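You operate a simulated robot arm through the tools that you are given. There is no shell and no other tool. Be economical: measure what you need, move in short steps, check, and stop when the job is done.

You run a simulated robot arm. Do the job below in one go: nothing can be reset, and whatever is moved stays where it is left.

JOB
Move the bench stop to 22 cm, lock it and cap it.
Fine: the rail lever frees and locks the stop; once it is locked, press the stop cap on till it catches.

Only the result counts: the job must be done as asked and must still hold three seconds after the hand-in. Knocking over, shifting, dropping, spilling or breaking anything else fails it. A push-on lid holds only when it is set on centred and level and pressed home; a screw cap is set on level and turned clockwise until tight.

ROBOT AND FRAMES
A 6-joint arm with a two-finger parallel gripper, fixed in place. Base frame: the origin is at the foot of the arm, x ahead of it, y to its left, z up; the work surface is at about z = 0. Readings come in mm, rad, newtons and seconds.
With the tool pointing down near the work surface it reaches from about 140 to 580 mm from the base axis. Its first joint turns from -1.152 to 1.152 rad. Payload 2.1 kg.
Tool frame: the origin (TCP) lies between the finger pads and is the grasp point; the fingertips stand 30 mm ahead of it; z points along the fingers, y is the line along which they close. The gripper opens to 94 mm. The fingers are 28 mm wide and 10 mm thick; the gripper's body (50 by 96 mm) begins 55 mm behind the TCP.
Orientation is that of the tool frame in the base frame, as [roll, pitch, yaw] about the fixed x, y, z axes, in that order (R = Rz(yaw) Ry(pitch) Rx(roll)). With the fingers straight down and closing along the base's y, the tool's x points along the base's -x, its y along +y and its z along -z.

CONTROLS
- The arm moves only by the tool jog_arm. Its argument "steps" is a list of rows, each an object of numbers (a shift or turn left out is 0, a gripper value left out holds the last): "wx", "wy", "wz": the turn, a rotation vector about the tool's x, y, z in rad; "x", "y", "z": the shift along the tool's x, y, z in mm; "jaw": the closure, from 0 (fully open) to 1 (shut). In form: [{"wx": .., "wy": .., "wz": .., "x": .., "y": .., "z": .., "jaw": ..}, ...]. A call has 1 to 8 rows; each row is the pose to reach, as a shift and turn from the pose commanded when the call began, along the tool's axes at that moment. Rows are played at 5 a second. More than 50 mm and 0.15 rad between two rows, or a gripper value outside its range, and nothing of the call is played. Where a pose cannot be reached the arm comes as near as it can. A force on the tool above 60 N (or 10 N above the force at the start of the call, whichever is more), or a blocked arm, ends the call early, and 0.2 s more pass. Each finger travels about 72 mm/s and halts on what it meets, pressing with about 38 N; the grip force reading is that of the motor and also rises with nothing between the fingers. The clock runs only during rows and for 0.2 s after the last one: add rows that repeat a pose to give the fingers time. It gives the time, the measured TCP pose, the force on the tool (base axes), the opening and the grip force at its end, in the units of the frame above (readings bear some noise), with the torque about the TCP (base axes, N m) and any sound that the robot's microphone picked up.
- Cameras (640 x 400 px; columns grow to the right, rows downward): "scene" is fixed at [53.1, -389.3, 502.9]; the picture's right is [0.66, -0.75, 0.00], its down [-0.37, -0.32, -0.87] and it looks along [0.66, 0.57, -0.49] (base axes); focal length 366 px, centre (320, 200). "wrist" rides on the gripper at [76, 14, -102] in the tool frame; the picture's right is [-0.18, 0.98, 0.00], its down [-0.75, -0.14, -0.64] and it looks along [-0.63, -0.12, 0.77] (tool axes); focal length 243 px, centre (320, 200). There is no depth. A picture from a camera that has moved, and an enlarged one, comes with that camera's place and axes in the base frame and with its lens. The place of the scene camera against the robot may be out by one fixed shift of up to 25 mm in any direction.
- get_image(camera): a new picture of that camera. It takes no simulated time.
- zoom(camera, box): a new picture of the part [left, top, right, bottom] of that camera's present view, enlarged. It takes no simulated time.
- finish_job(): hands the job in; it is judged then, once.

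Work in short steps. Places have to be worked out from the pictures, the camera data and where the tool is seen: move nearer, look again, correct. Check each grasp and each placing, and mend what went wrong. You have 120 turns and 76 pictures in all, those below and enlarged ones among them. Open the gripper and draw the arm clear of the work before you hand the job in, unless the task says otherwise; then end with one line.

The tools are called after ">>>" as a command line: name --argument value ..., lists and objects as JSON in quotes. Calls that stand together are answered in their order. jog_arm: Moves the arm, as the interface text tells. Its arguments: {"type":"object","properties":{"steps":{"type":"array"}},"required":["steps"]} The other tools are called the same way: get_image (camera) takes a picture; zoom (camera, box) takes an enlarged picture of a part of a camera's view; finish_job () hands the job in.

At the start:

```text
time_s: 0.0
position: [339.1, -108.3, 288.5]
tool_rot: [3.141, -0.001, 3.141]
force: [0.6, 0.4, -0.6]
ft_torque: [-0.05, 0.02, -0.01]
gripper_width: 93.9
grasp_force: 0.0
```

scene: 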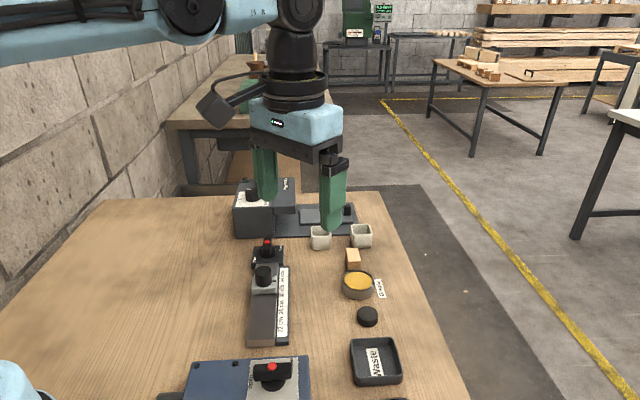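
wrist: 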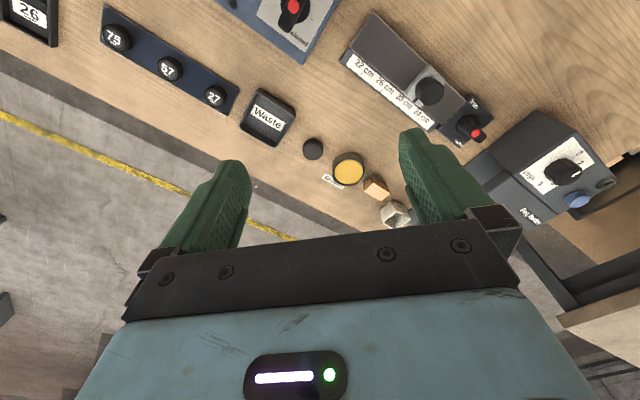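

I see the rail with a scale, a slider with a knob and a lever with a red dot. I'll zoom to read the details.

>>> zoom --camera "wrist" --box '[320, 0, 520, 160]'

>>> zoom --camera "scene" --box '[220, 220, 420, 350]'

>>> zoom --camera "scene" --box '[140, 290, 440, 400]'

```text
2.50 times, centred on (420, 80) of wrist
camera zoom: at [262.4, -94.5, 391.9], right [0.18, 0.98, 0.0], down [0.75, -0.14, 0.64], along [0.63, -0.12, -0.77], focal length 606 px, centre (70, 500)
```

zoom: 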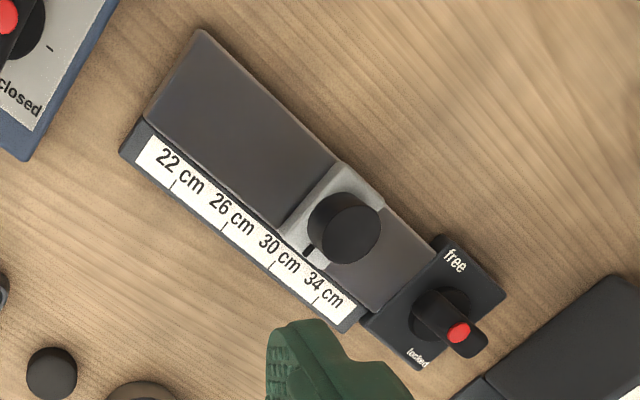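

```text
3.08 times, centred on (320, 285) of scene
camera zoom: at [53.1, -389.3, 502.9], right [0.66, -0.75, 0.0], down [-0.37, -0.32, -0.87], along [0.66, 0.57, -0.49], focal length 1126 px, centre (320, -62)
```

zoom: 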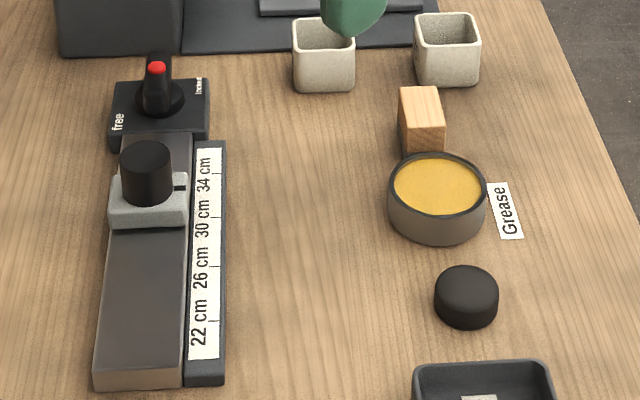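

```text
2.13 times, centred on (290, 345) of scene
camera zoom: at [53.1, -389.3, 502.9], right [0.66, -0.75, 0.0], down [-0.37, -0.32, -0.87], along [0.66, 0.57, -0.49], focal length 781 px, centre (384, -109)
```

zoom: 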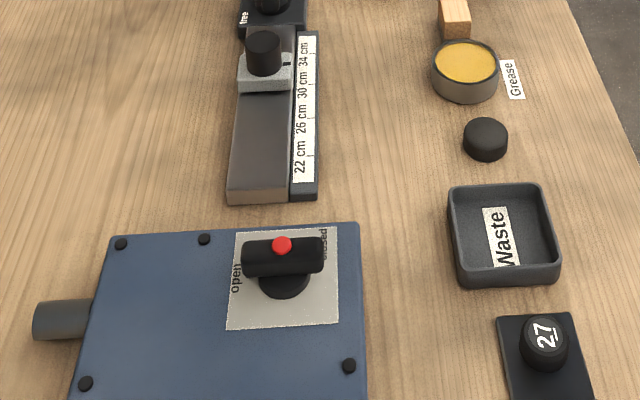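

The stop now sits at about 32 cm near base (387, 35), with the rail running about 46° to x, and the cap near (457, -145). I'll move closer, staying high, to look at the lever and the pointer.

>>> jog_arm --steps '[{"x": 10, "y": 40, "z": 20}, {"x": 22, "y": 80, "z": 45}, {"x": 35, "y": 120, "z": 70}, {"x": 48, "y": 162, "z": 95}, {"x": 48, "y": 162, "z": 95}]'

>>> get_image --camera "wrist"

```text
refused: row 4 steps farther than a row can; nothing moved
```

```text
70 pictures are left
camera wrist: at [262.4, -94.5, 391.9], right [0.18, 0.98, 0.0], down [0.75, -0.14, 0.64], along [0.63, -0.12, -0.77], focal length 243 px, centre (320, 200)
```

wrist: 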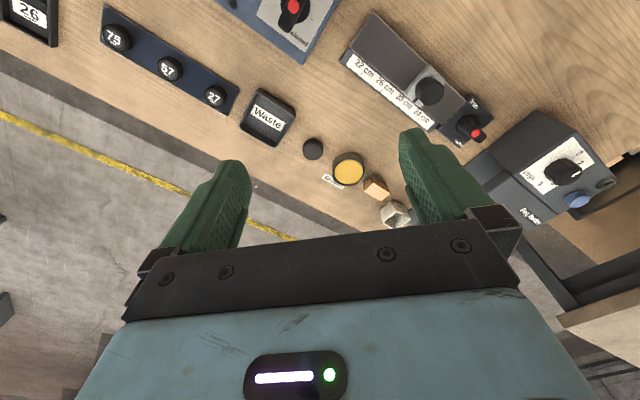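

A row stepped too far, so I'll use smaller ones.

>>> jog_arm --steps '[{"x": 10, "y": 32, "z": 19}, {"x": 20, "y": 65, "z": 38}, {"x": 30, "y": 98, "z": 57}, {"x": 40, "y": 130, "z": 76}, {"x": 48, "y": 162, "z": 95}, {"x": 48, "y": 162, "z": 95}]'

>>> get_image --camera "wrist"

```text
time_s: 1.4
position: [290.0, 53.9, 193.0]
tool_rot: [3.141, 0.0, 3.141]
force: [0.4, 1.0, 0.4]
ft_torque: [-0.01, -0.06, 0.01]
gripper_width: 94.3
grasp_force: 0.1
```

```text
69 pictures are left
camera wrist: at [214.0, 67.5, 296.8], right [0.18, 0.98, 0.0], down [0.75, -0.14, 0.64], along [0.63, -0.12, -0.77], focal length 243 px, centre (320, 200)
```

wrist: 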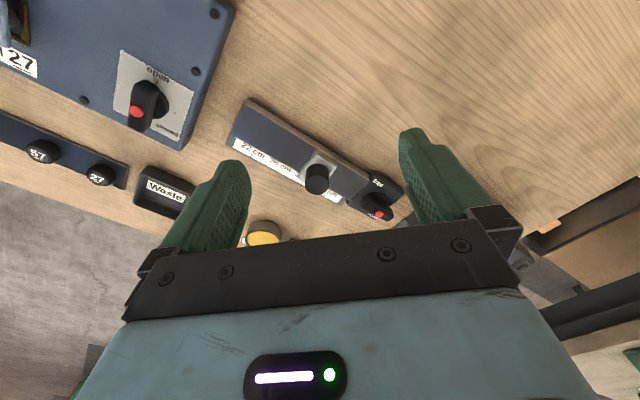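

>>> zoom --camera "wrist" --box '[220, 90, 420, 230]'

>>> zoom --camera "scene" --box '[220, 225, 320, 290]'

```text
2.86 times, centred on (320, 160) of wrist
camera zoom: at [214.0, 67.5, 296.8], right [0.18, 0.98, 0.0], down [0.75, -0.14, 0.64], along [0.63, -0.12, -0.77], focal length 693 px, centre (320, 314)
```

zoom: 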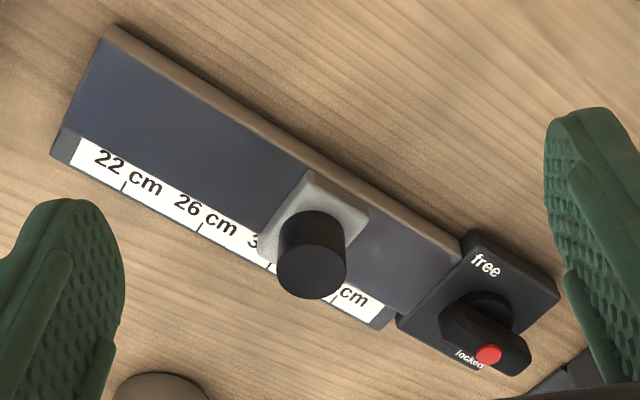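

```text
6.15 times, centred on (270, 258) of scene
camera zoom: at [53.1, -389.2, 502.9], right [0.66, -0.75, 0.0], down [-0.37, -0.32, -0.87], along [0.66, 0.57, -0.49], focal length 2252 px, centre (628, -154)
```

zoom: 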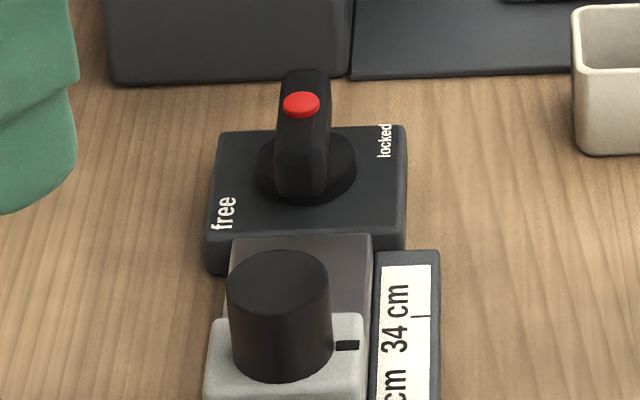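

I'll turn the tool so its y lies across the rail and look along the rail from nearer.

>>> jog_arm --steps '[{"x": -10, "y": -12, "z": 5, "wz": -0.133}, {"x": -20, "y": -24, "z": 10, "wz": -0.267}, {"x": -30, "y": -36, "z": 18, "wz": -0.4}, {"x": -40, "y": -48, "z": 26, "wz": -0.533}, {"x": -50, "y": -58, "z": 35, "wz": -0.667}, {"x": -60, "y": -67, "z": 43, "wz": -0.8}, {"x": -60, "y": -67, "z": 43, "wz": -0.8}]'

>>> get_image --camera "wrist"

```text
time_s: 3.0
position: [349.9, -15.1, 151.1]
tool_rot: [-3.141, 0.001, -2.34]
force: [1.0, 0.0, -0.9]
ft_torque: [-0.03, -0.02, 0.02]
gripper_width: 94.0
grasp_force: 0.0
```

```text
66 pictures are left
camera wrist: at [287.1, -59.3, 253.5], right [-0.58, 0.82, 0.0], down [0.63, 0.44, 0.64], along [0.52, 0.37, -0.77], focal length 243 px, centre (320, 200)
```

wrist: 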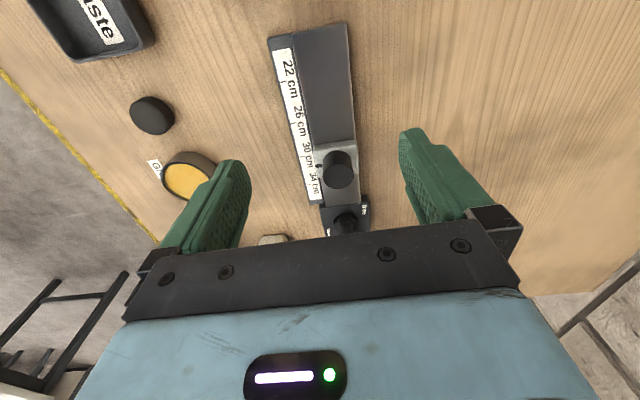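

The gripper hides the lever from here, so I'll move forward along the rail for a clear close view.

>>> jog_arm --steps '[{"x": -35}, {"x": -70}, {"x": -70}]'

>>> zoom --camera "wrist" --box '[240, 20, 440, 220]'

```text
time_s: 3.8
position: [399.6, 35.3, 150.0]
tool_rot: [-3.14, 0.001, -2.341]
force: [0.4, 0.3, -0.4]
ft_torque: [-0.02, 0.0, 0.01]
gripper_width: 93.8
grasp_force: 0.0
```

```text
2.00 times, centred on (340, 120) of wrist
camera zoom: at [336.0, -8.0, 253.4], right [-0.58, 0.82, 0.0], down [0.63, 0.44, 0.64], along [0.52, 0.37, -0.77], focal length 485 px, centre (280, 360)
```

zoom: 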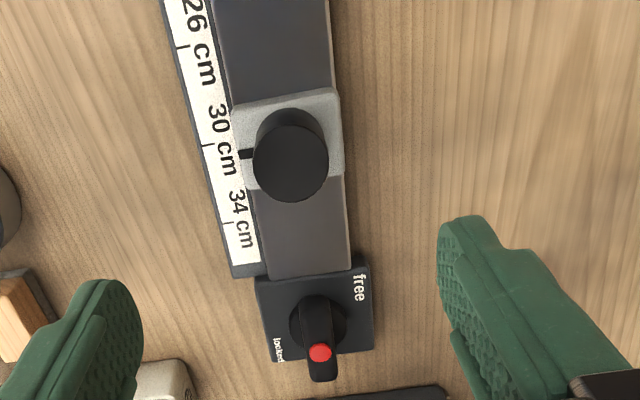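

>>> zoom --camera "wrist" --box '[360, 140, 440, 215]'

>>> zoom --camera "wrist" --box '[310, 60, 400, 150]'

```text
5.33 times, centred on (400, 178) of wrist
camera zoom: at [336.0, -8.0, 253.4], right [-0.58, 0.82, 0.0], down [0.63, 0.44, 0.64], along [0.52, 0.37, -0.77], focal length 1294 px, centre (-107, 320)
```

zoom: 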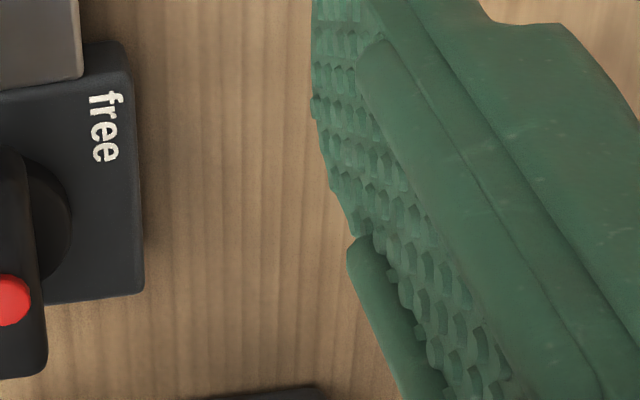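

```text
4.44 times, centred on (355, 105) of wrist
camera zoom: at [336.0, -8.0, 253.4], right [-0.58, 0.82, 0.0], down [0.63, 0.44, 0.64], along [0.52, 0.37, -0.77], focal length 1078 px, centre (164, 622)
```

zoom: 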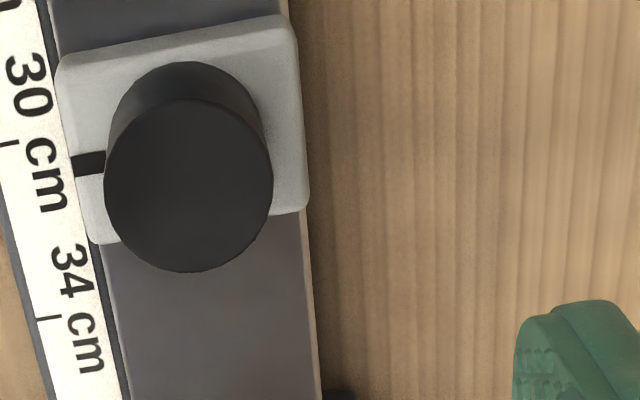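

>>> zoom --camera "wrist" --box '[290, 150, 390, 215]'

```text
6.15 times, centred on (340, 182) of wrist
camera zoom: at [336.0, -8.0, 253.4], right [-0.58, 0.82, 0.0], down [0.63, 0.44, 0.64], along [0.52, 0.37, -0.77], focal length 1493 px, centre (197, 308)
```

zoom: 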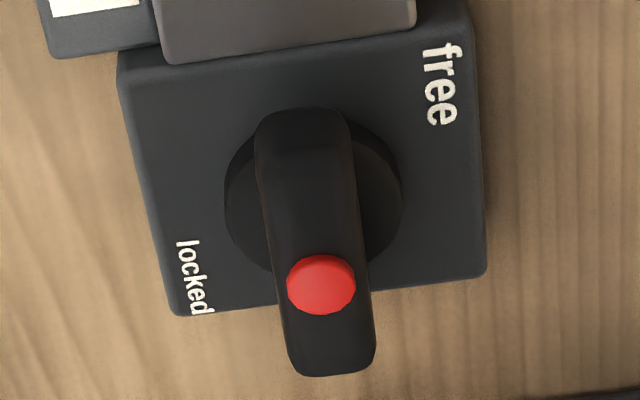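

The red dot triangulates to about (457, 105, 49), which is over the lever hub. The lever looks like a tall grip bar lying along the rail, so I'll go above it with the jaws half closed and check with the cameras.

>>> jog_arm --steps '[{"x": -30, "y": 3, "jaw": 0.45}, {"x": -60, "y": 5, "jaw": 0.45}, {"x": -90, "y": 7, "z": 20, "jaw": 0.45}, {"x": -90, "y": 7, "z": 50, "jaw": 0.45}, {"x": -90, "y": 7, "z": 50, "jaw": 0.45}]'

>>> get_image --camera "wrist"

>>> zoom --camera "scene" --box '[200, 160, 340, 290]'

```text
time_s: 5.0
position: [457.0, 105.5, 100.3]
tool_rot: [-3.142, -0.001, -2.34]
force: [-1.1, 0.0, 0.7]
ft_torque: [-0.06, 0.01, 0.02]
gripper_width: 51.6
grasp_force: 0.1
```

```text
61 pictures are left
camera wrist: at [393.5, 61.7, 203.7], right [-0.58, 0.82, 0.0], down [0.63, 0.44, 0.64], along [0.52, 0.37, -0.77], focal length 243 px, centre (320, 200)
```

wrist: 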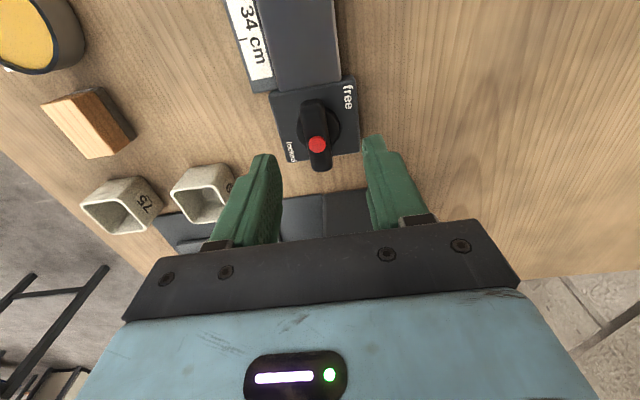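

```text
3.08 times, centred on (270, 225) of scene
camera zoom: at [53.1, -389.2, 502.9], right [0.66, -0.75, 0.0], down [-0.37, -0.32, -0.87], along [0.66, 0.57, -0.49], focal length 1126 px, centre (474, 123)
```

zoom: 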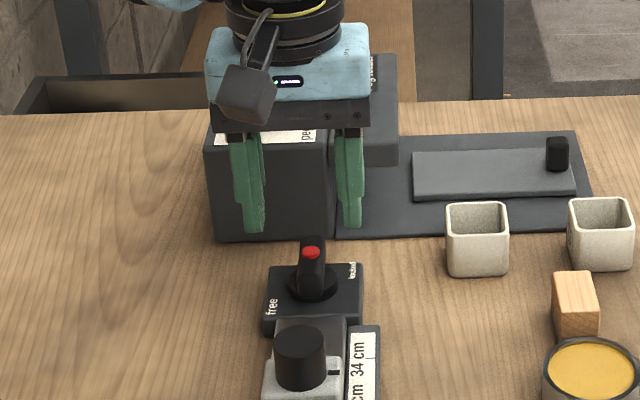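

The dot again works out to (458, 106), under the TCP. I'll go down around the bar and close.

>>> jog_arm --steps '[{"z": 15, "jaw": 0.45}, {"z": 30, "jaw": 0.45}, {"z": 42, "jaw": 0.45}, {"z": 42, "jaw": 0.45}]'

>>> get_image --camera "wrist"

>>> zoom --camera "scene" --box '[200, 160, 340, 290]'

```text
time_s: 6.0
position: [456.0, 106.0, 59.0]
tool_rot: [-3.14, -0.001, -2.34]
force: [-0.6, -0.4, 0.7]
ft_torque: [0.02, 0.01, 0.0]
gripper_width: 51.4
grasp_force: 0.0
```

```text
59 pictures are left
camera wrist: at [393.2, 61.3, 161.9], right [-0.58, 0.82, 0.0], down [0.63, 0.44, 0.64], along [0.52, 0.37, -0.77], focal length 243 px, centre (320, 200)
```

wrist: 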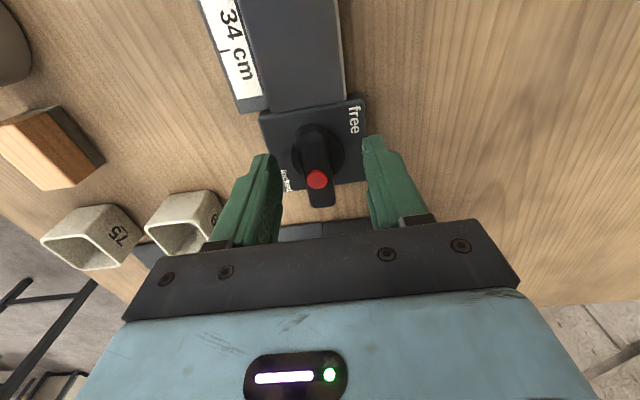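

```text
3.08 times, centred on (270, 225) of scene
camera zoom: at [53.1, -389.3, 502.9], right [0.66, -0.75, 0.0], down [-0.37, -0.32, -0.87], along [0.66, 0.57, -0.49], focal length 1126 px, centre (474, 123)
```

zoom: 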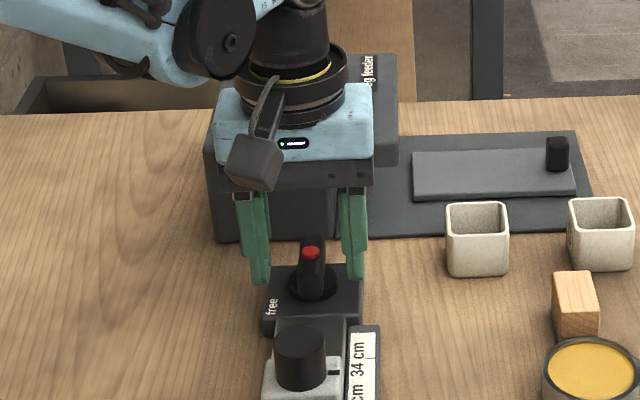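

The fingers straddle the bar at the hub. I'll close on it.

>>> jog_arm --steps '[{"jaw": 0.7}, {"jaw": 1}, {"jaw": 1}, {"jaw": 1}]'

```text
time_s: 7.0
position: [458.3, 104.8, 58.0]
tool_rot: [-3.138, 0.003, -2.344]
force: [23.2, -14.2, -6.7]
ft_torque: [0.03, -0.01, -0.11]
gripper_width: 16.8
grasp_force: 45.2
```

Gripped at 16.8 mm. I'll ease the side load and try a small counter-clockwise turn toward "free".

>>> jog_arm --steps '[{"y": -2.5, "jaw": 1}, {"y": -2.5, "wz": -0.08, "jaw": 1}, {"y": -2.5, "wz": -0.16, "jaw": 1}, {"y": -2.5, "wz": -0.16, "jaw": 1}]'

```text
time_s: 8.0
position: [458.0, 103.6, 59.2]
tool_rot: [3.139, 0.0, -2.179]
force: [-1.5, -8.0, -0.6]
ft_torque: [0.76, -0.66, 0.01]
gripper_width: 16.9
grasp_force: 44.8
```

It turns freely this way with no z torque. I'll carry on.

>>> jog_arm --steps '[{"wz": -0.14, "jaw": 1}, {"wz": -0.28, "jaw": 1}, {"wz": -0.42, "jaw": 1}, {"wz": -0.42, "jaw": 1}]'

>>> get_image --camera "wrist"

```text
time_s: 9.0
position: [459.2, 104.0, 59.1]
tool_rot: [-3.14, 0.001, -1.76]
force: [6.7, -3.0, 4.2]
ft_torque: [-0.97, 0.19, 0.01]
gripper_width: 16.8
grasp_force: 45.3
```

```text
57 pictures are left
camera wrist: at [430.7, 32.0, 162.1], right [-0.93, 0.36, 0.0], down [0.28, 0.71, 0.64], along [0.24, 0.6, -0.77], focal length 243 px, centre (320, 200)
```

wrist: 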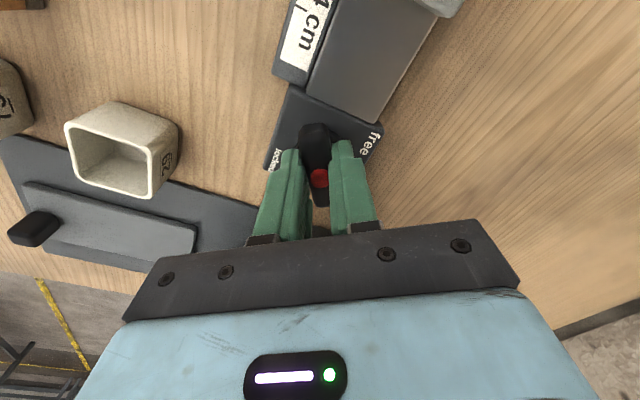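

The bar is turning with the gripper, about 33° so far. I'll continue to its stop, watching the torque.

>>> jog_arm --steps '[{"wz": -0.12, "jaw": 1}, {"wz": -0.24, "jaw": 1}, {"wz": -0.36, "jaw": 1}, {"wz": -0.36, "jaw": 1}]'

>>> get_image --camera "wrist"

```text
time_s: 10.0
position: [458.9, 103.1, 60.0]
tool_rot: [-3.138, 0.001, -1.4]
force: [19.8, -6.8, 1.4]
ft_torque: [0.26, 0.07, -0.06]
gripper_width: 16.6
grasp_force: 44.7
```

```text
56 pictures are left
camera wrist: at [458.2, 26.6, 162.1], right [-1.0, 0.01, 0.0], down [0.01, 0.77, 0.64], along [0.01, 0.64, -0.77], focal length 243 px, centre (320, 200)
```

wrist: 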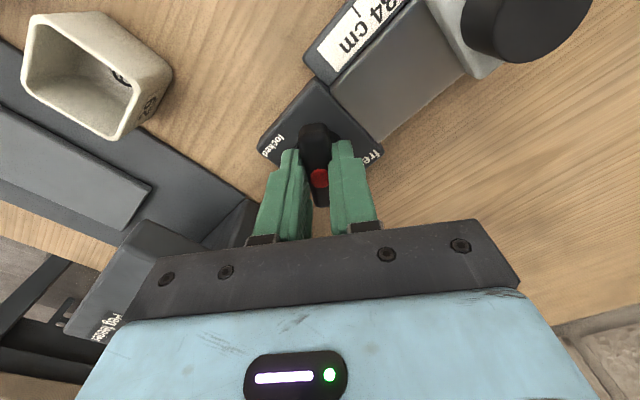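

>>> jog_arm --steps '[{"wz": -0.12, "jaw": 1}, {"wz": -0.24, "jaw": 1}, {"wz": -0.36, "jaw": 1}, {"wz": -0.48, "jaw": 1}, {"wz": -0.6, "jaw": 1}, {"wz": -0.6, "jaw": 1}]'

>>> get_image --camera "wrist"

```text
time_s: 11.4
position: [460.7, 103.8, 60.0]
tool_rot: [-3.135, -0.003, -0.799]
force: [31.4, -2.6, -2.7]
ft_torque: [0.13, 0.34, -0.03]
gripper_width: 16.9
grasp_force: 44.8
```

```text
55 pictures are left
camera wrist: at [502.6, 40.0, 162.4], right [-0.83, -0.55, -0.01], down [-0.43, 0.64, 0.64], along [-0.35, 0.54, -0.77], focal length 243 px, centre (320, 200)
```

wrist: 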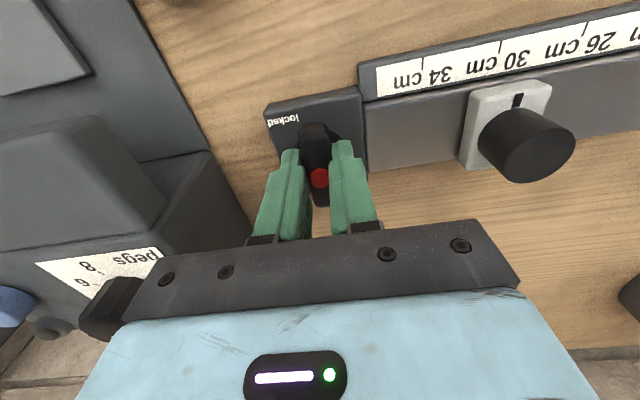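

It has turned about 90°. I'll ease the side load and nudge a bit more to feel for an end stop.

>>> jog_arm --steps '[{"x": 2, "y": -2, "jaw": 1}, {"x": 2, "y": -2, "wz": -0.08, "jaw": 1}, {"x": 2, "y": -2, "wz": -0.16, "jaw": 1}, {"x": 2, "y": -2, "wz": -0.16, "jaw": 1}]'

>>> zoom --camera "wrist" --box '[240, 80, 400, 220]'

```text
time_s: 12.4
position: [459.7, 106.0, 60.1]
tool_rot: [-3.141, 0.004, -0.641]
force: [-3.0, 1.4, 1.6]
ft_torque: [0.65, 0.53, -1.77]
gripper_width: 19.9
grasp_force: 45.3
```

```text
2.86 times, centred on (320, 150) of wrist
camera zoom: at [513.5, 47.7, 161.9], right [-0.74, -0.68, 0.0], down [-0.52, 0.56, 0.64], along [-0.44, 0.47, -0.76], focal length 693 px, centre (320, 343)
```

zoom: 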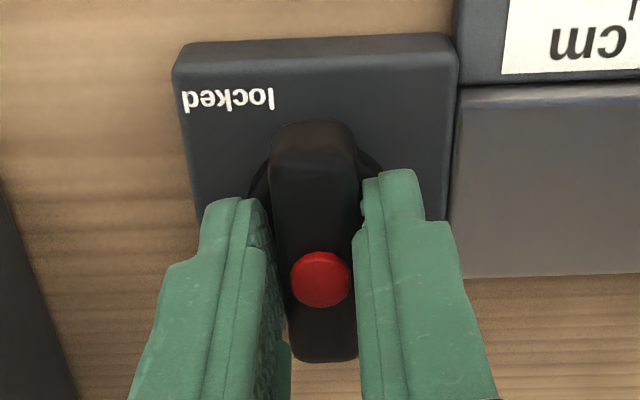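

The jaws spread and the torque is −1.8 N·m, so the lever is at its "free" end stop. I'll undo the overturn, open and lift.

>>> jog_arm --steps '[{"wz": 0.13, "jaw": 1}, {"wz": 0.13, "jaw": 0.45}, {"wz": 0.13, "jaw": 0.45}, {"wz": 0.13, "z": -25, "jaw": 0.45}, {"wz": 0.13, "z": -60, "jaw": 0.45}, {"wz": 0.13, "z": -60, "jaw": 0.45}]'

>>> zoom --camera "wrist" --box '[240, 20, 640, 220]'

```text
time_s: 13.8
position: [461.3, 103.7, 119.8]
tool_rot: [-3.141, 0.0, -0.772]
force: [0.1, -0.1, 0.8]
ft_torque: [0.0, 0.05, 0.01]
gripper_width: 51.7
grasp_force: 0.0
```

```text
1.60 times, centred on (440, 120) of wrist
camera zoom: at [506.5, 40.9, 222.6], right [-0.82, -0.58, 0.0], down [-0.44, 0.63, 0.64], along [-0.37, 0.52, -0.77], focal length 388 px, centre (128, 328)
```

zoom: 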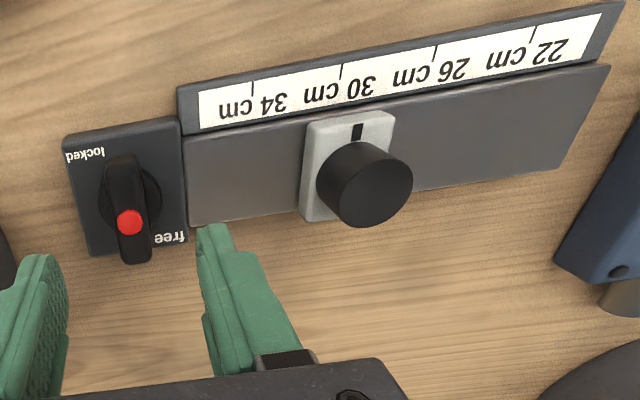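

The lever now lies across the rail, at free. I'll move over the stop post, jaws along the rail, and look.

>>> jog_arm --steps '[{"x": -1, "y": 34, "jaw": 0.4}, {"x": -2, "y": 68, "jaw": 0.4}, {"x": -2, "y": 102, "jaw": 0.4}, {"x": -2, "y": 102, "jaw": 0.4}]'

>>> get_image --camera "wrist"

>>> zoom --camera "scene" --box '[180, 200, 360, 400]'

```text
time_s: 14.8
position: [389.6, 32.2, 120.3]
tool_rot: [3.141, 0.0, -0.771]
force: [-0.2, -0.1, -0.1]
ft_torque: [-0.01, 0.0, -0.03]
gripper_width: 56.4
grasp_force: 0.0
```

```text
52 pictures are left
camera wrist: at [434.5, -31.0, 222.2], right [-0.82, -0.58, 0.0], down [-0.44, 0.63, 0.64], along [-0.37, 0.52, -0.77], focal length 243 px, centre (320, 200)
```

wrist: 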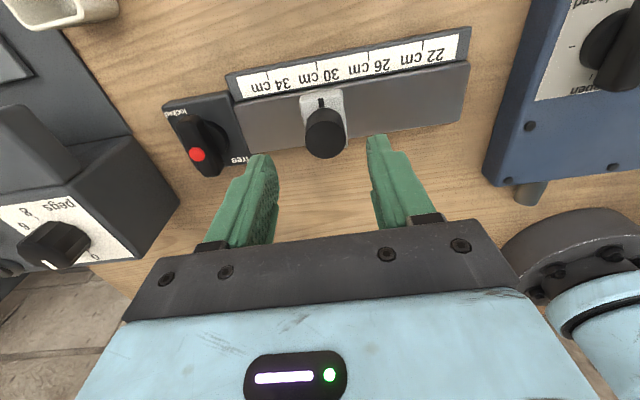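

```text
2.00 times, centred on (270, 300) of scene
camera zoom: at [53.1, -389.3, 502.9], right [0.66, -0.75, 0.0], down [-0.37, -0.32, -0.87], along [0.66, 0.57, -0.49], focal length 732 px, centre (420, 0)
```

zoom: 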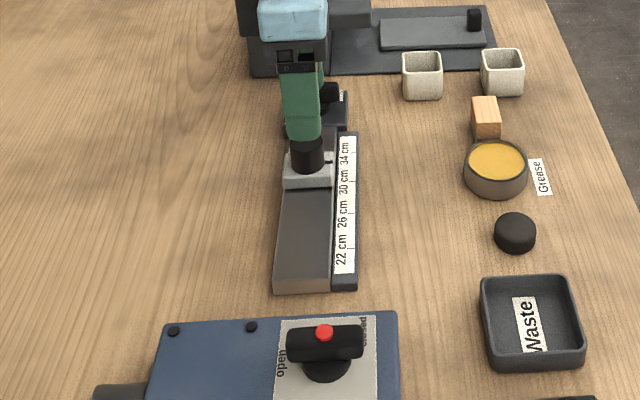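

The post top is near (386, 30, 58) and the slider top is at about z 34. I'll centre, go down to TCP z 71 and grip the post.

>>> jog_arm --steps '[{"y": 4, "z": 20, "jaw": 0.4}, {"y": 4, "z": 49, "jaw": 0.4}, {"y": 4, "z": 49, "jaw": 0.4}, {"y": 4, "z": 49, "jaw": 0.7}, {"y": 4, "z": 49, "jaw": 0.7}, {"y": 4, "z": 49, "jaw": 0.9}, {"y": 4, "z": 49, "jaw": 0.9}]'

>>> get_image --camera "wrist"

```text
time_s: 16.4
position: [387.4, 29.2, 69.9]
tool_rot: [-3.141, -0.001, -0.772]
force: [0.9, 0.6, -14.4]
ft_torque: [-0.37, 0.25, 0.04]
gripper_width: 29.3
grasp_force: 44.7
```

```text
50 pictures are left
camera wrist: at [431.9, -33.5, 173.0], right [-0.82, -0.58, 0.0], down [-0.44, 0.63, 0.64], along [-0.37, 0.52, -0.77], focal length 243 px, centre (320, 200)
```

wrist: 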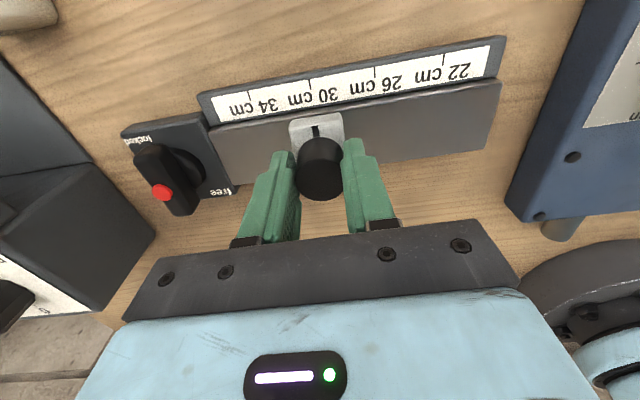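

Post gripped at 29.3 mm. I'll slide it 30 mm toward 22 and check that it moves freely.

>>> jog_arm --steps '[{"y": 5, "z": -1, "jaw": 0.9}, {"y": 15, "z": -1, "jaw": 0.9}, {"y": 30, "z": -1, "jaw": 0.9}, {"y": 30, "z": -1, "jaw": 0.9}]'

>>> get_image --camera "wrist"

```text
time_s: 17.4
position: [366.4, 8.6, 71.2]
tool_rot: [3.141, 0.0, -0.771]
force: [2.6, -1.7, -22.5]
ft_torque: [-0.29, 0.28, -0.01]
gripper_width: 28.8
grasp_force: 44.6
```

```text
49 pictures are left
camera wrist: at [410.2, -55.2, 173.5], right [-0.82, -0.58, 0.0], down [-0.44, 0.63, 0.64], along [-0.37, 0.52, -0.77], focal length 243 px, centre (320, 200)
```

wrist: 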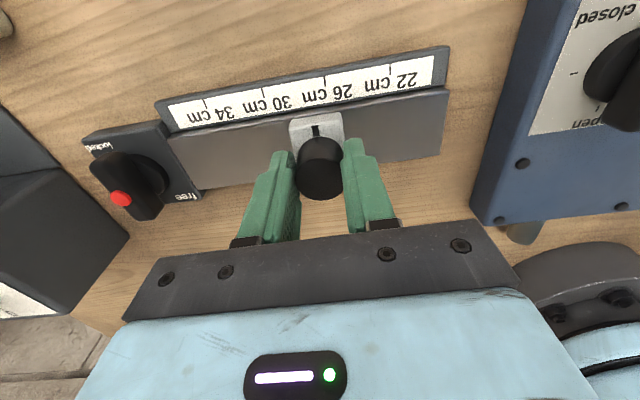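

It slides freely. I'll go 50 mm further and ease the vertical load.

>>> jog_arm --steps '[{"y": 0, "z": 1.5, "jaw": 0.9}, {"y": 15, "z": 2, "jaw": 0.9}, {"y": 30, "z": 2, "jaw": 0.9}, {"y": 45, "z": 2, "jaw": 0.9}, {"y": 50, "z": 2, "jaw": 0.9}, {"y": 50, "z": 2, "jaw": 0.9}]'

>>> zoom --camera "wrist" --box '[240, 50, 400, 160]'

>>> zoom --camera "scene" --box '[200, 220, 340, 380]'

```text
time_s: 18.8
position: [331.2, -26.8, 69.7]
tool_rot: [-3.139, 0.001, -0.77]
force: [1.4, 11.1, 31.2]
ft_torque: [0.16, 0.39, -0.06]
gripper_width: 29.2
grasp_force: 44.9
```

```text
3.64 times, centred on (320, 105) of wrist
camera zoom: at [375.3, -90.4, 171.7], right [-0.82, -0.58, 0.0], down [-0.44, 0.62, 0.64], along [-0.37, 0.53, -0.77], focal length 882 px, centre (320, 546)
```

zoom: 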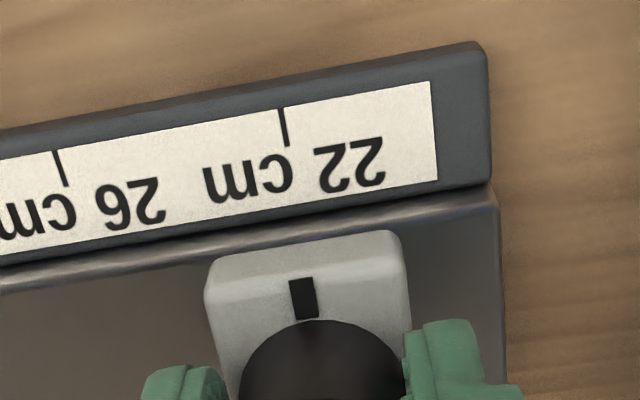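

```text
2.50 times, centred on (270, 300) of scene
camera zoom: at [53.0, -389.2, 502.9], right [0.66, -0.75, 0.0], down [-0.37, -0.32, -0.87], along [0.66, 0.57, -0.49], focal length 915 px, centre (445, -50)
```

zoom: 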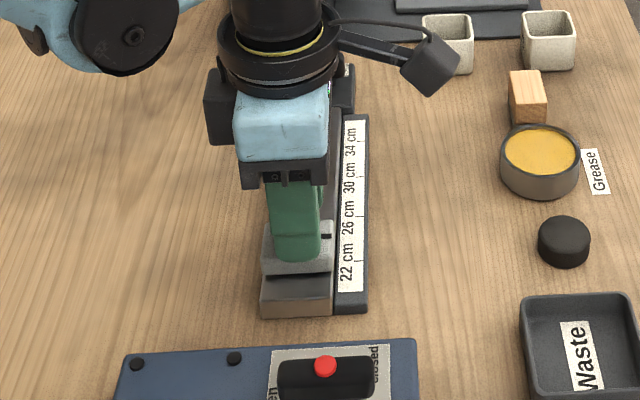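

Comparing rays, the pointer sits about 0.5 mm short of the 22 mark (roughly 22.05). I'll nudge 0.5 mm further and relieve the vertical load.

>>> jog_arm --steps '[{"y": 0.5, "z": -1, "jaw": 0.9}, {"y": 0.6, "z": -1.7, "jaw": 0.9}, {"y": 0.6, "z": -1.7, "jaw": 0.9}]'

>>> zoom --camera "wrist" --box '[280, 70, 360, 140]'

```text
time_s: 19.6
position: [331.0, -27.4, 71.4]
tool_rot: [-3.138, -0.002, -0.769]
force: [12.4, 20.0, -41.2]
ft_torque: [-0.2, -0.03, -0.01]
gripper_width: 29.4
grasp_force: 44.9
```

```text
5.71 times, centred on (320, 105) of wrist
camera zoom: at [375.2, -90.8, 173.2], right [-0.82, -0.58, 0.0], down [-0.44, 0.62, 0.64], along [-0.37, 0.53, -0.77], focal length 1386 px, centre (320, 743)
```

zoom: 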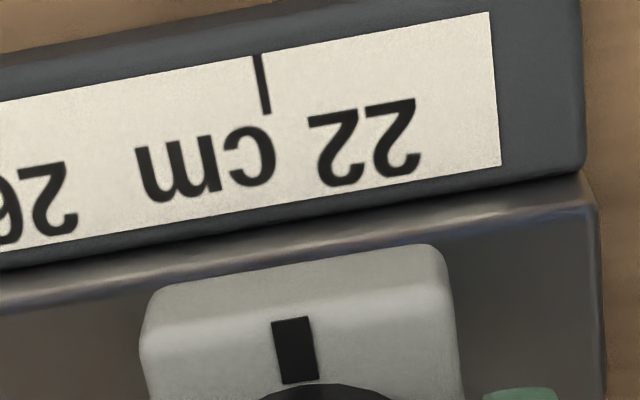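

Aligned within about 0.1 mm. I'll balance the vertical load, open the jaws and lift.

>>> jog_arm --steps '[{"z": 0.8, "jaw": 0.9}, {"z": 0.8, "jaw": 0.6}, {"z": 0.8, "jaw": 0.4}, {"z": 0.8, "jaw": 0.4}, {"z": -20, "jaw": 0.4}, {"z": -50, "jaw": 0.4}, {"z": -50, "jaw": 0.4}]'

>>> zoom --camera "wrist" --box '[280, 40, 370, 120]'

```text
time_s: 21.2
position: [330.5, -27.1, 120.5]
tool_rot: [3.141, 0.0, -0.772]
force: [0.1, -0.3, -0.1]
ft_torque: [-0.02, 0.03, 0.01]
gripper_width: 56.4
grasp_force: 0.1
```

```text
5.00 times, centred on (325, 80) of wrist
camera zoom: at [374.2, -91.3, 223.9], right [-0.82, -0.58, 0.0], down [-0.44, 0.63, 0.64], along [-0.37, 0.52, -0.77], focal length 1213 px, centre (295, 800)
```

zoom: 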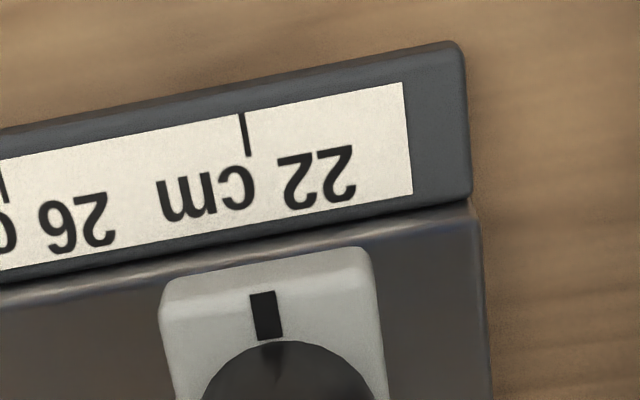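

The stop reads 22.0 cm within about half a millimetre. Now I'll go back over the lever, whose bar still matches this yaw.

>>> jog_arm --steps '[{"y": -40, "jaw": 0.45}, {"y": -80, "jaw": 0.45}, {"y": -120, "jaw": 0.45}, {"y": -155, "jaw": 0.45}, {"y": -184, "jaw": 0.45}, {"y": -184, "jaw": 0.45}]'

>>> get_image --camera "wrist"

```text
time_s: 22.6
position: [458.8, 103.6, 120.1]
tool_rot: [-3.141, -0.002, -0.771]
force: [-0.1, 0.1, -0.6]
ft_torque: [0.02, 0.0, -0.02]
gripper_width: 51.9
grasp_force: 0.0
```

```text
44 pictures are left
camera wrist: at [503.2, 40.6, 223.7], right [-0.82, -0.58, 0.0], down [-0.44, 0.63, 0.64], along [-0.37, 0.52, -0.77], focal length 243 px, centre (320, 200)
```

wrist: 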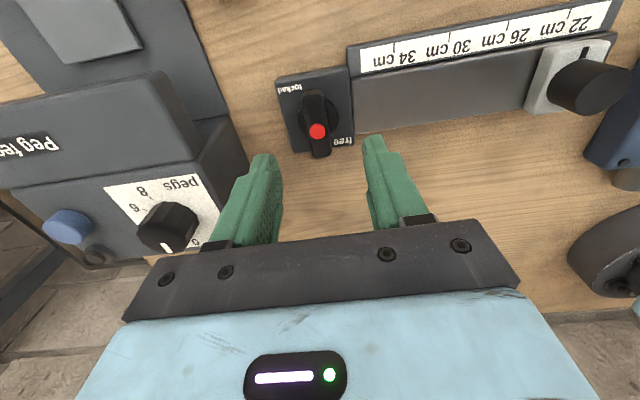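

The dot works out at about (460, 104.5). I'll go down, close, and check the load before turning clockwise.

>>> jog_arm --steps '[{"z": 30, "jaw": 0.45}, {"z": 60, "jaw": 0.45}, {"z": 60, "jaw": 0.7}, {"z": 60, "jaw": 1}, {"z": 60, "jaw": 1}, {"z": 60, "jaw": 1}]'

```text
time_s: 24.0
position: [460.2, 106.2, 62.0]
tool_rot: [-3.133, -0.002, -0.771]
force: [24.7, 21.3, -12.9]
ft_torque: [0.21, 0.31, -0.9]
gripper_width: 16.5
grasp_force: 45.0
```

>>> jog_arm --steps '[{"y": -2.5, "z": 1, "jaw": 1}, {"y": -2.5, "z": 1, "wz": 0.13, "jaw": 1}, {"y": -2.5, "z": 1, "wz": 0.26, "jaw": 1}, {"y": -2.5, "z": 1, "wz": 0.39, "jaw": 1}, {"y": -2.5, "z": 1, "wz": 0.52, "jaw": 1}, {"y": -2.5, "z": 1, "wz": 0.52, "jaw": 1}]'

```text
time_s: 25.4
position: [460.8, 105.1, 60.5]
tool_rot: [3.139, 0.0, -1.293]
force: [-4.7, 4.0, 41.8]
ft_torque: [0.18, 0.05, -0.01]
gripper_width: 17.0
grasp_force: 45.4
```

>>> jog_arm --steps '[{"z": -1.2, "jaw": 1}, {"z": -1.2, "wz": 0.13, "jaw": 1}, {"z": -1.2, "wz": 0.26, "jaw": 1}, {"z": -1.2, "wz": 0.39, "jaw": 1}, {"z": -1.2, "wz": 0.52, "jaw": 1}, {"z": -1.2, "wz": 0.52, "jaw": 1}]'

>>> get_image --camera "wrist"

```text
time_s: 26.8
position: [458.7, 104.8, 61.1]
tool_rot: [3.14, -0.003, -1.814]
force: [-20.2, -9.5, -3.2]
ft_torque: [1.02, -0.13, 0.0]
gripper_width: 17.1
grasp_force: 44.9
```

```text
43 pictures are left
camera wrist: at [427.5, 34.8, 163.6], right [-0.91, 0.41, 0.0], down [0.32, 0.7, 0.64], along [0.26, 0.58, -0.77], focal length 243 px, centre (320, 200)
```

wrist: 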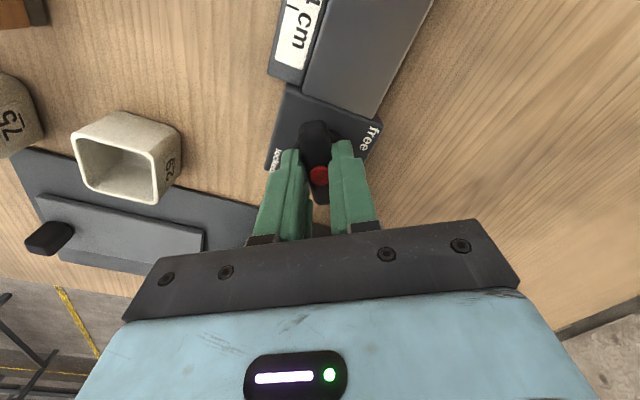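

>>> jog_arm --steps '[{"x": 1, "y": 1.3, "jaw": 1}, {"x": 1, "y": 1.3, "wz": 0.13, "jaw": 1}, {"x": 1, "y": 1.3, "wz": 0.26, "jaw": 1}, {"x": 1, "y": 1.3, "wz": 0.39, "jaw": 1}, {"x": 1, "y": 1.3, "wz": 0.5, "jaw": 1}, {"x": 1, "y": 1.3, "wz": 0.57, "jaw": 1}, {"x": 1, "y": 1.3, "wz": 0.64, "jaw": 1}, {"x": 1, "y": 1.3, "wz": 0.64, "jaw": 1}]'

```text
time_s: 28.6
position: [458.7, 105.3, 62.5]
tool_rot: [3.141, 0.001, -2.45]
force: [1.0, -0.2, -9.4]
ft_torque: [0.32, -0.37, 1.67]
gripper_width: 18.4
grasp_force: 44.9
```

End stop reached (torque +1.7), so the lever is at locked. I'll relax the overturn, release, lift and check.

>>> jog_arm --steps '[{"wz": -0.09, "jaw": 1}, {"wz": -0.09, "jaw": 0.45}, {"wz": -0.09, "jaw": 0.45}, {"wz": -0.09, "z": -25, "jaw": 0.45}, {"wz": -0.09, "z": -60, "jaw": 0.45}, {"wz": -0.09, "z": -60, "jaw": 0.45}]'

>>> zoom --camera "wrist" --box '[220, 0, 420, 180]'

>>> zoom --camera "scene" --box '[310, 270, 430, 350]'

```text
time_s: 30.0
position: [458.7, 105.1, 122.2]
tool_rot: [-3.14, 0.001, -2.361]
force: [0.5, -0.2, 0.0]
ft_torque: [0.04, 0.0, 0.0]
gripper_width: 51.5
grasp_force: 0.0
```

```text
2.22 times, centred on (320, 90) of wrist
camera zoom: at [394.0, 61.7, 224.2], right [-0.56, 0.83, 0.0], down [0.63, 0.43, 0.64], along [0.53, 0.36, -0.77], focal length 539 px, centre (320, 444)
```

zoom: 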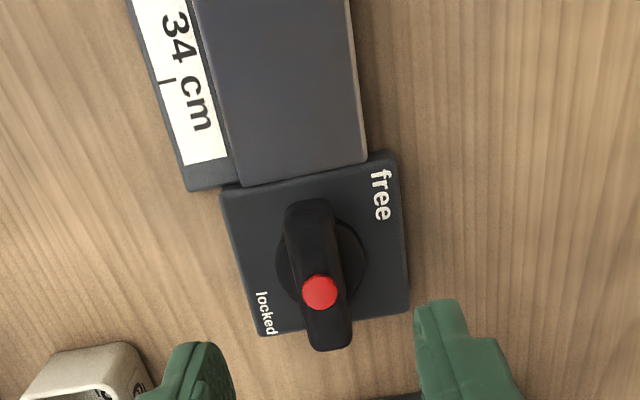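

```text
5.00 times, centred on (370, 310) of scene
camera zoom: at [53.1, -389.3, 502.9], right [0.66, -0.75, 0.0], down [-0.37, -0.32, -0.87], along [0.66, 0.57, -0.49], focal length 1830 px, centre (70, -350)
```

zoom: 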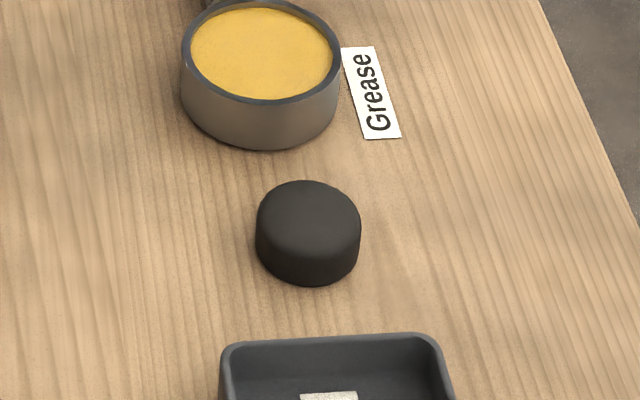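

Locked again. Now I'll go to the black cap near (457, -144), staying at this height.

>>> jog_arm --steps '[{"x": 29, "y": -29, "jaw": 0.2}, {"x": 59, "y": -59, "jaw": 0.2}, {"x": 88, "y": -88, "jaw": 0.2}, {"x": 118, "y": -117, "jaw": 0.2}, {"x": 147, "y": -146, "jaw": 0.2}, {"x": 176, "y": -175, "jaw": 0.2}, {"x": 176, "y": -175, "jaw": 0.2}]'

>>> get_image --camera "wrist"

```text
time_s: 31.6
position: [457.1, -143.8, 120.4]
tool_rot: [3.142, -0.002, -2.362]
force: [-0.2, 0.2, -0.5]
ft_torque: [0.0, 0.01, 0.02]
gripper_width: 75.4
grasp_force: 0.0
```

```text
40 pictures are left
camera wrist: at [393.2, -187.5, 224.6], right [-0.56, 0.83, 0.0], down [0.63, 0.43, 0.64], along [0.53, 0.36, -0.77], focal length 243 px, centre (320, 200)
```

wrist: 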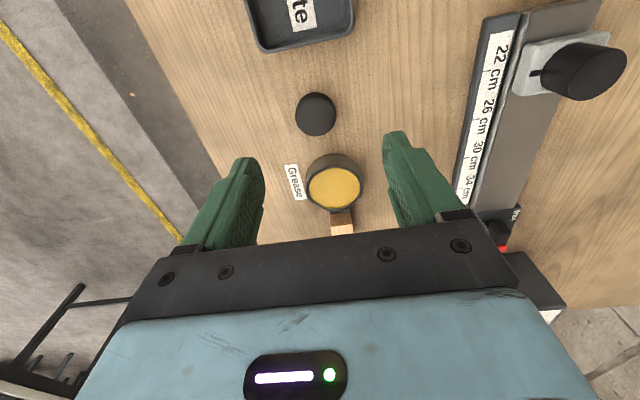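

>>> zoom --camera "wrist" --box '[270, 70, 370, 150]'

```text
5.00 times, centred on (320, 110) of wrist
camera zoom: at [393.2, -187.5, 224.6], right [-0.56, 0.83, 0.0], down [0.63, 0.43, 0.64], along [0.53, 0.36, -0.77], focal length 1213 px, centre (320, 650)
```

zoom: 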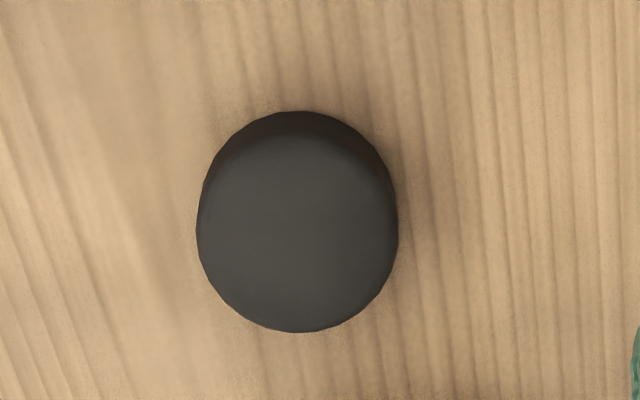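

The cap is about 34 mm wide and 16 mm high, centred near (461, -146). I'll centre on it and go down, keeping the tips just above the table.

>>> jog_arm --steps '[{"x": -1.5, "y": -4.2, "z": 30, "jaw": 0.25}, {"x": -1.5, "y": -4.2, "z": 60, "jaw": 0.3}, {"x": -1.5, "y": -4.2, "z": 80, "jaw": 0.35}, {"x": -1.5, "y": -4.2, "z": 80, "jaw": 0.35}]'

>>> get_image --camera "wrist"

>>> zoom --camera "scene" --box '[310, 250, 430, 350]'

```text
time_s: 32.6
position: [461.5, -143.5, 41.3]
tool_rot: [3.142, -0.001, -2.363]
force: [0.0, 0.2, 0.7]
ft_torque: [0.0, -0.01, -0.04]
gripper_width: 61.4
grasp_force: 0.0
```

```text
38 pictures are left
camera wrist: at [397.1, -188.2, 144.2], right [-0.56, 0.83, 0.0], down [0.63, 0.43, 0.64], along [0.53, 0.36, -0.77], focal length 243 px, centre (320, 200)
```

wrist: 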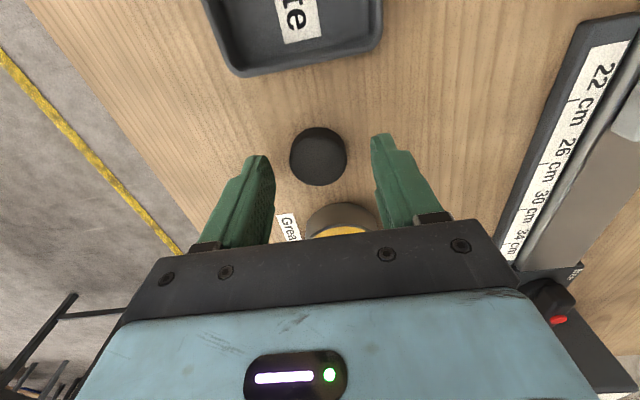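

```text
4.00 times, centred on (370, 300) of scene
camera zoom: at [53.1, -389.3, 502.9], right [0.66, -0.75, 0.0], down [-0.37, -0.32, -0.87], along [0.66, 0.57, -0.49], focal length 1464 px, centre (120, -200)
```

zoom: 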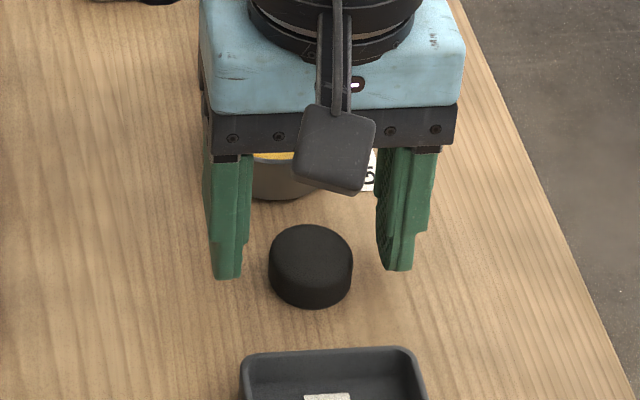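

The cap is centred within about 1 mm. I'll finish the descent and close.

>>> jog_arm --steps '[{"x": -1, "y": -1, "z": 5.5, "jaw": 0.35}, {"x": -1, "y": -1, "z": 5.5, "jaw": 0.35}, {"x": -1, "y": -1, "z": 5.5, "jaw": 0.6}, {"x": -1, "y": -1, "z": 5.5, "jaw": 0.8}, {"x": -1, "y": -1, "z": 5.5, "jaw": 0.8}]'

>>> get_image --camera "wrist"

```text
time_s: 33.8
position: [463.1, -143.2, 36.2]
tool_rot: [-3.141, 0.001, -2.362]
force: [0.9, 0.5, -0.8]
ft_torque: [-0.01, 0.02, 0.0]
gripper_width: 31.4
grasp_force: 38.2
```

```text
36 pictures are left
camera wrist: at [398.3, -188.2, 138.9], right [-0.56, 0.83, 0.0], down [0.63, 0.43, 0.64], along [0.53, 0.36, -0.77], focal length 243 px, centre (320, 200)
```

wrist: 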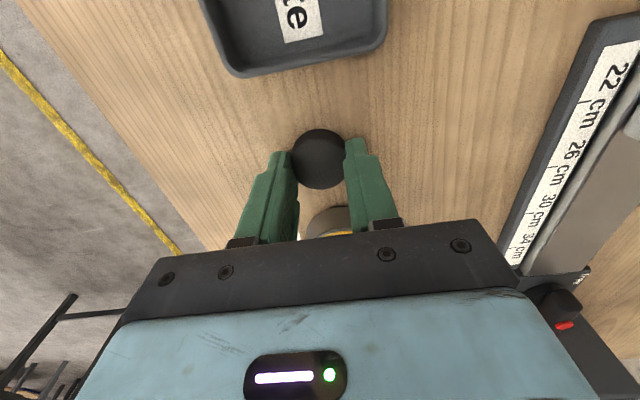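

Cap gripped at 31.4 mm. I'll lift it straight up and check the hold.

>>> jog_arm --steps '[{"z": -10, "jaw": 0.8}, {"z": -40, "jaw": 0.8}, {"z": -85, "jaw": 0.8}, {"z": -85, "jaw": 0.8}]'

>>> get_image --camera "wrist"

>>> zoom --camera "scene" --box '[300, 180, 440, 300]'

```text
time_s: 34.8
position: [462.0, -143.9, 121.5]
tool_rot: [-3.141, 0.0, -2.361]
force: [0.2, -1.0, -0.2]
ft_torque: [0.02, 0.03, -0.02]
gripper_width: 31.3
grasp_force: 37.9
```

```text
35 pictures are left
camera wrist: at [398.2, -187.7, 224.3], right [-0.56, 0.83, 0.0], down [0.63, 0.43, 0.64], along [0.53, 0.36, -0.77], focal length 243 px, centre (320, 200)
```

wrist: 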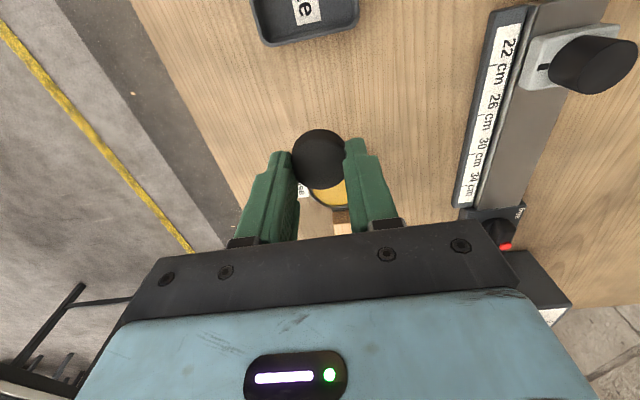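

```text
3.33 times, centred on (370, 240) of scene
camera zoom: at [53.1, -389.3, 502.9], right [0.66, -0.75, 0.0], down [-0.37, -0.32, -0.87], along [0.66, 0.57, -0.49], focal length 1220 px, centre (153, 67)
```

zoom: 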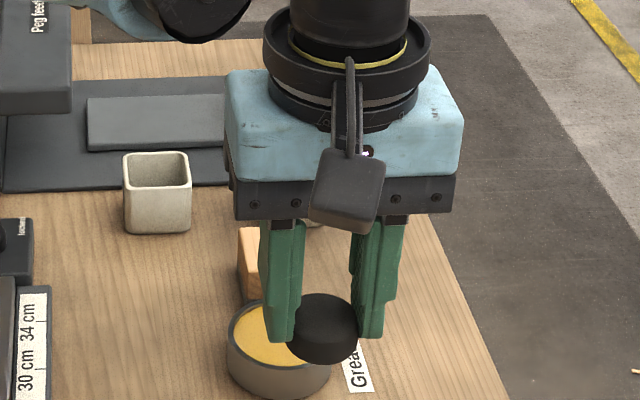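

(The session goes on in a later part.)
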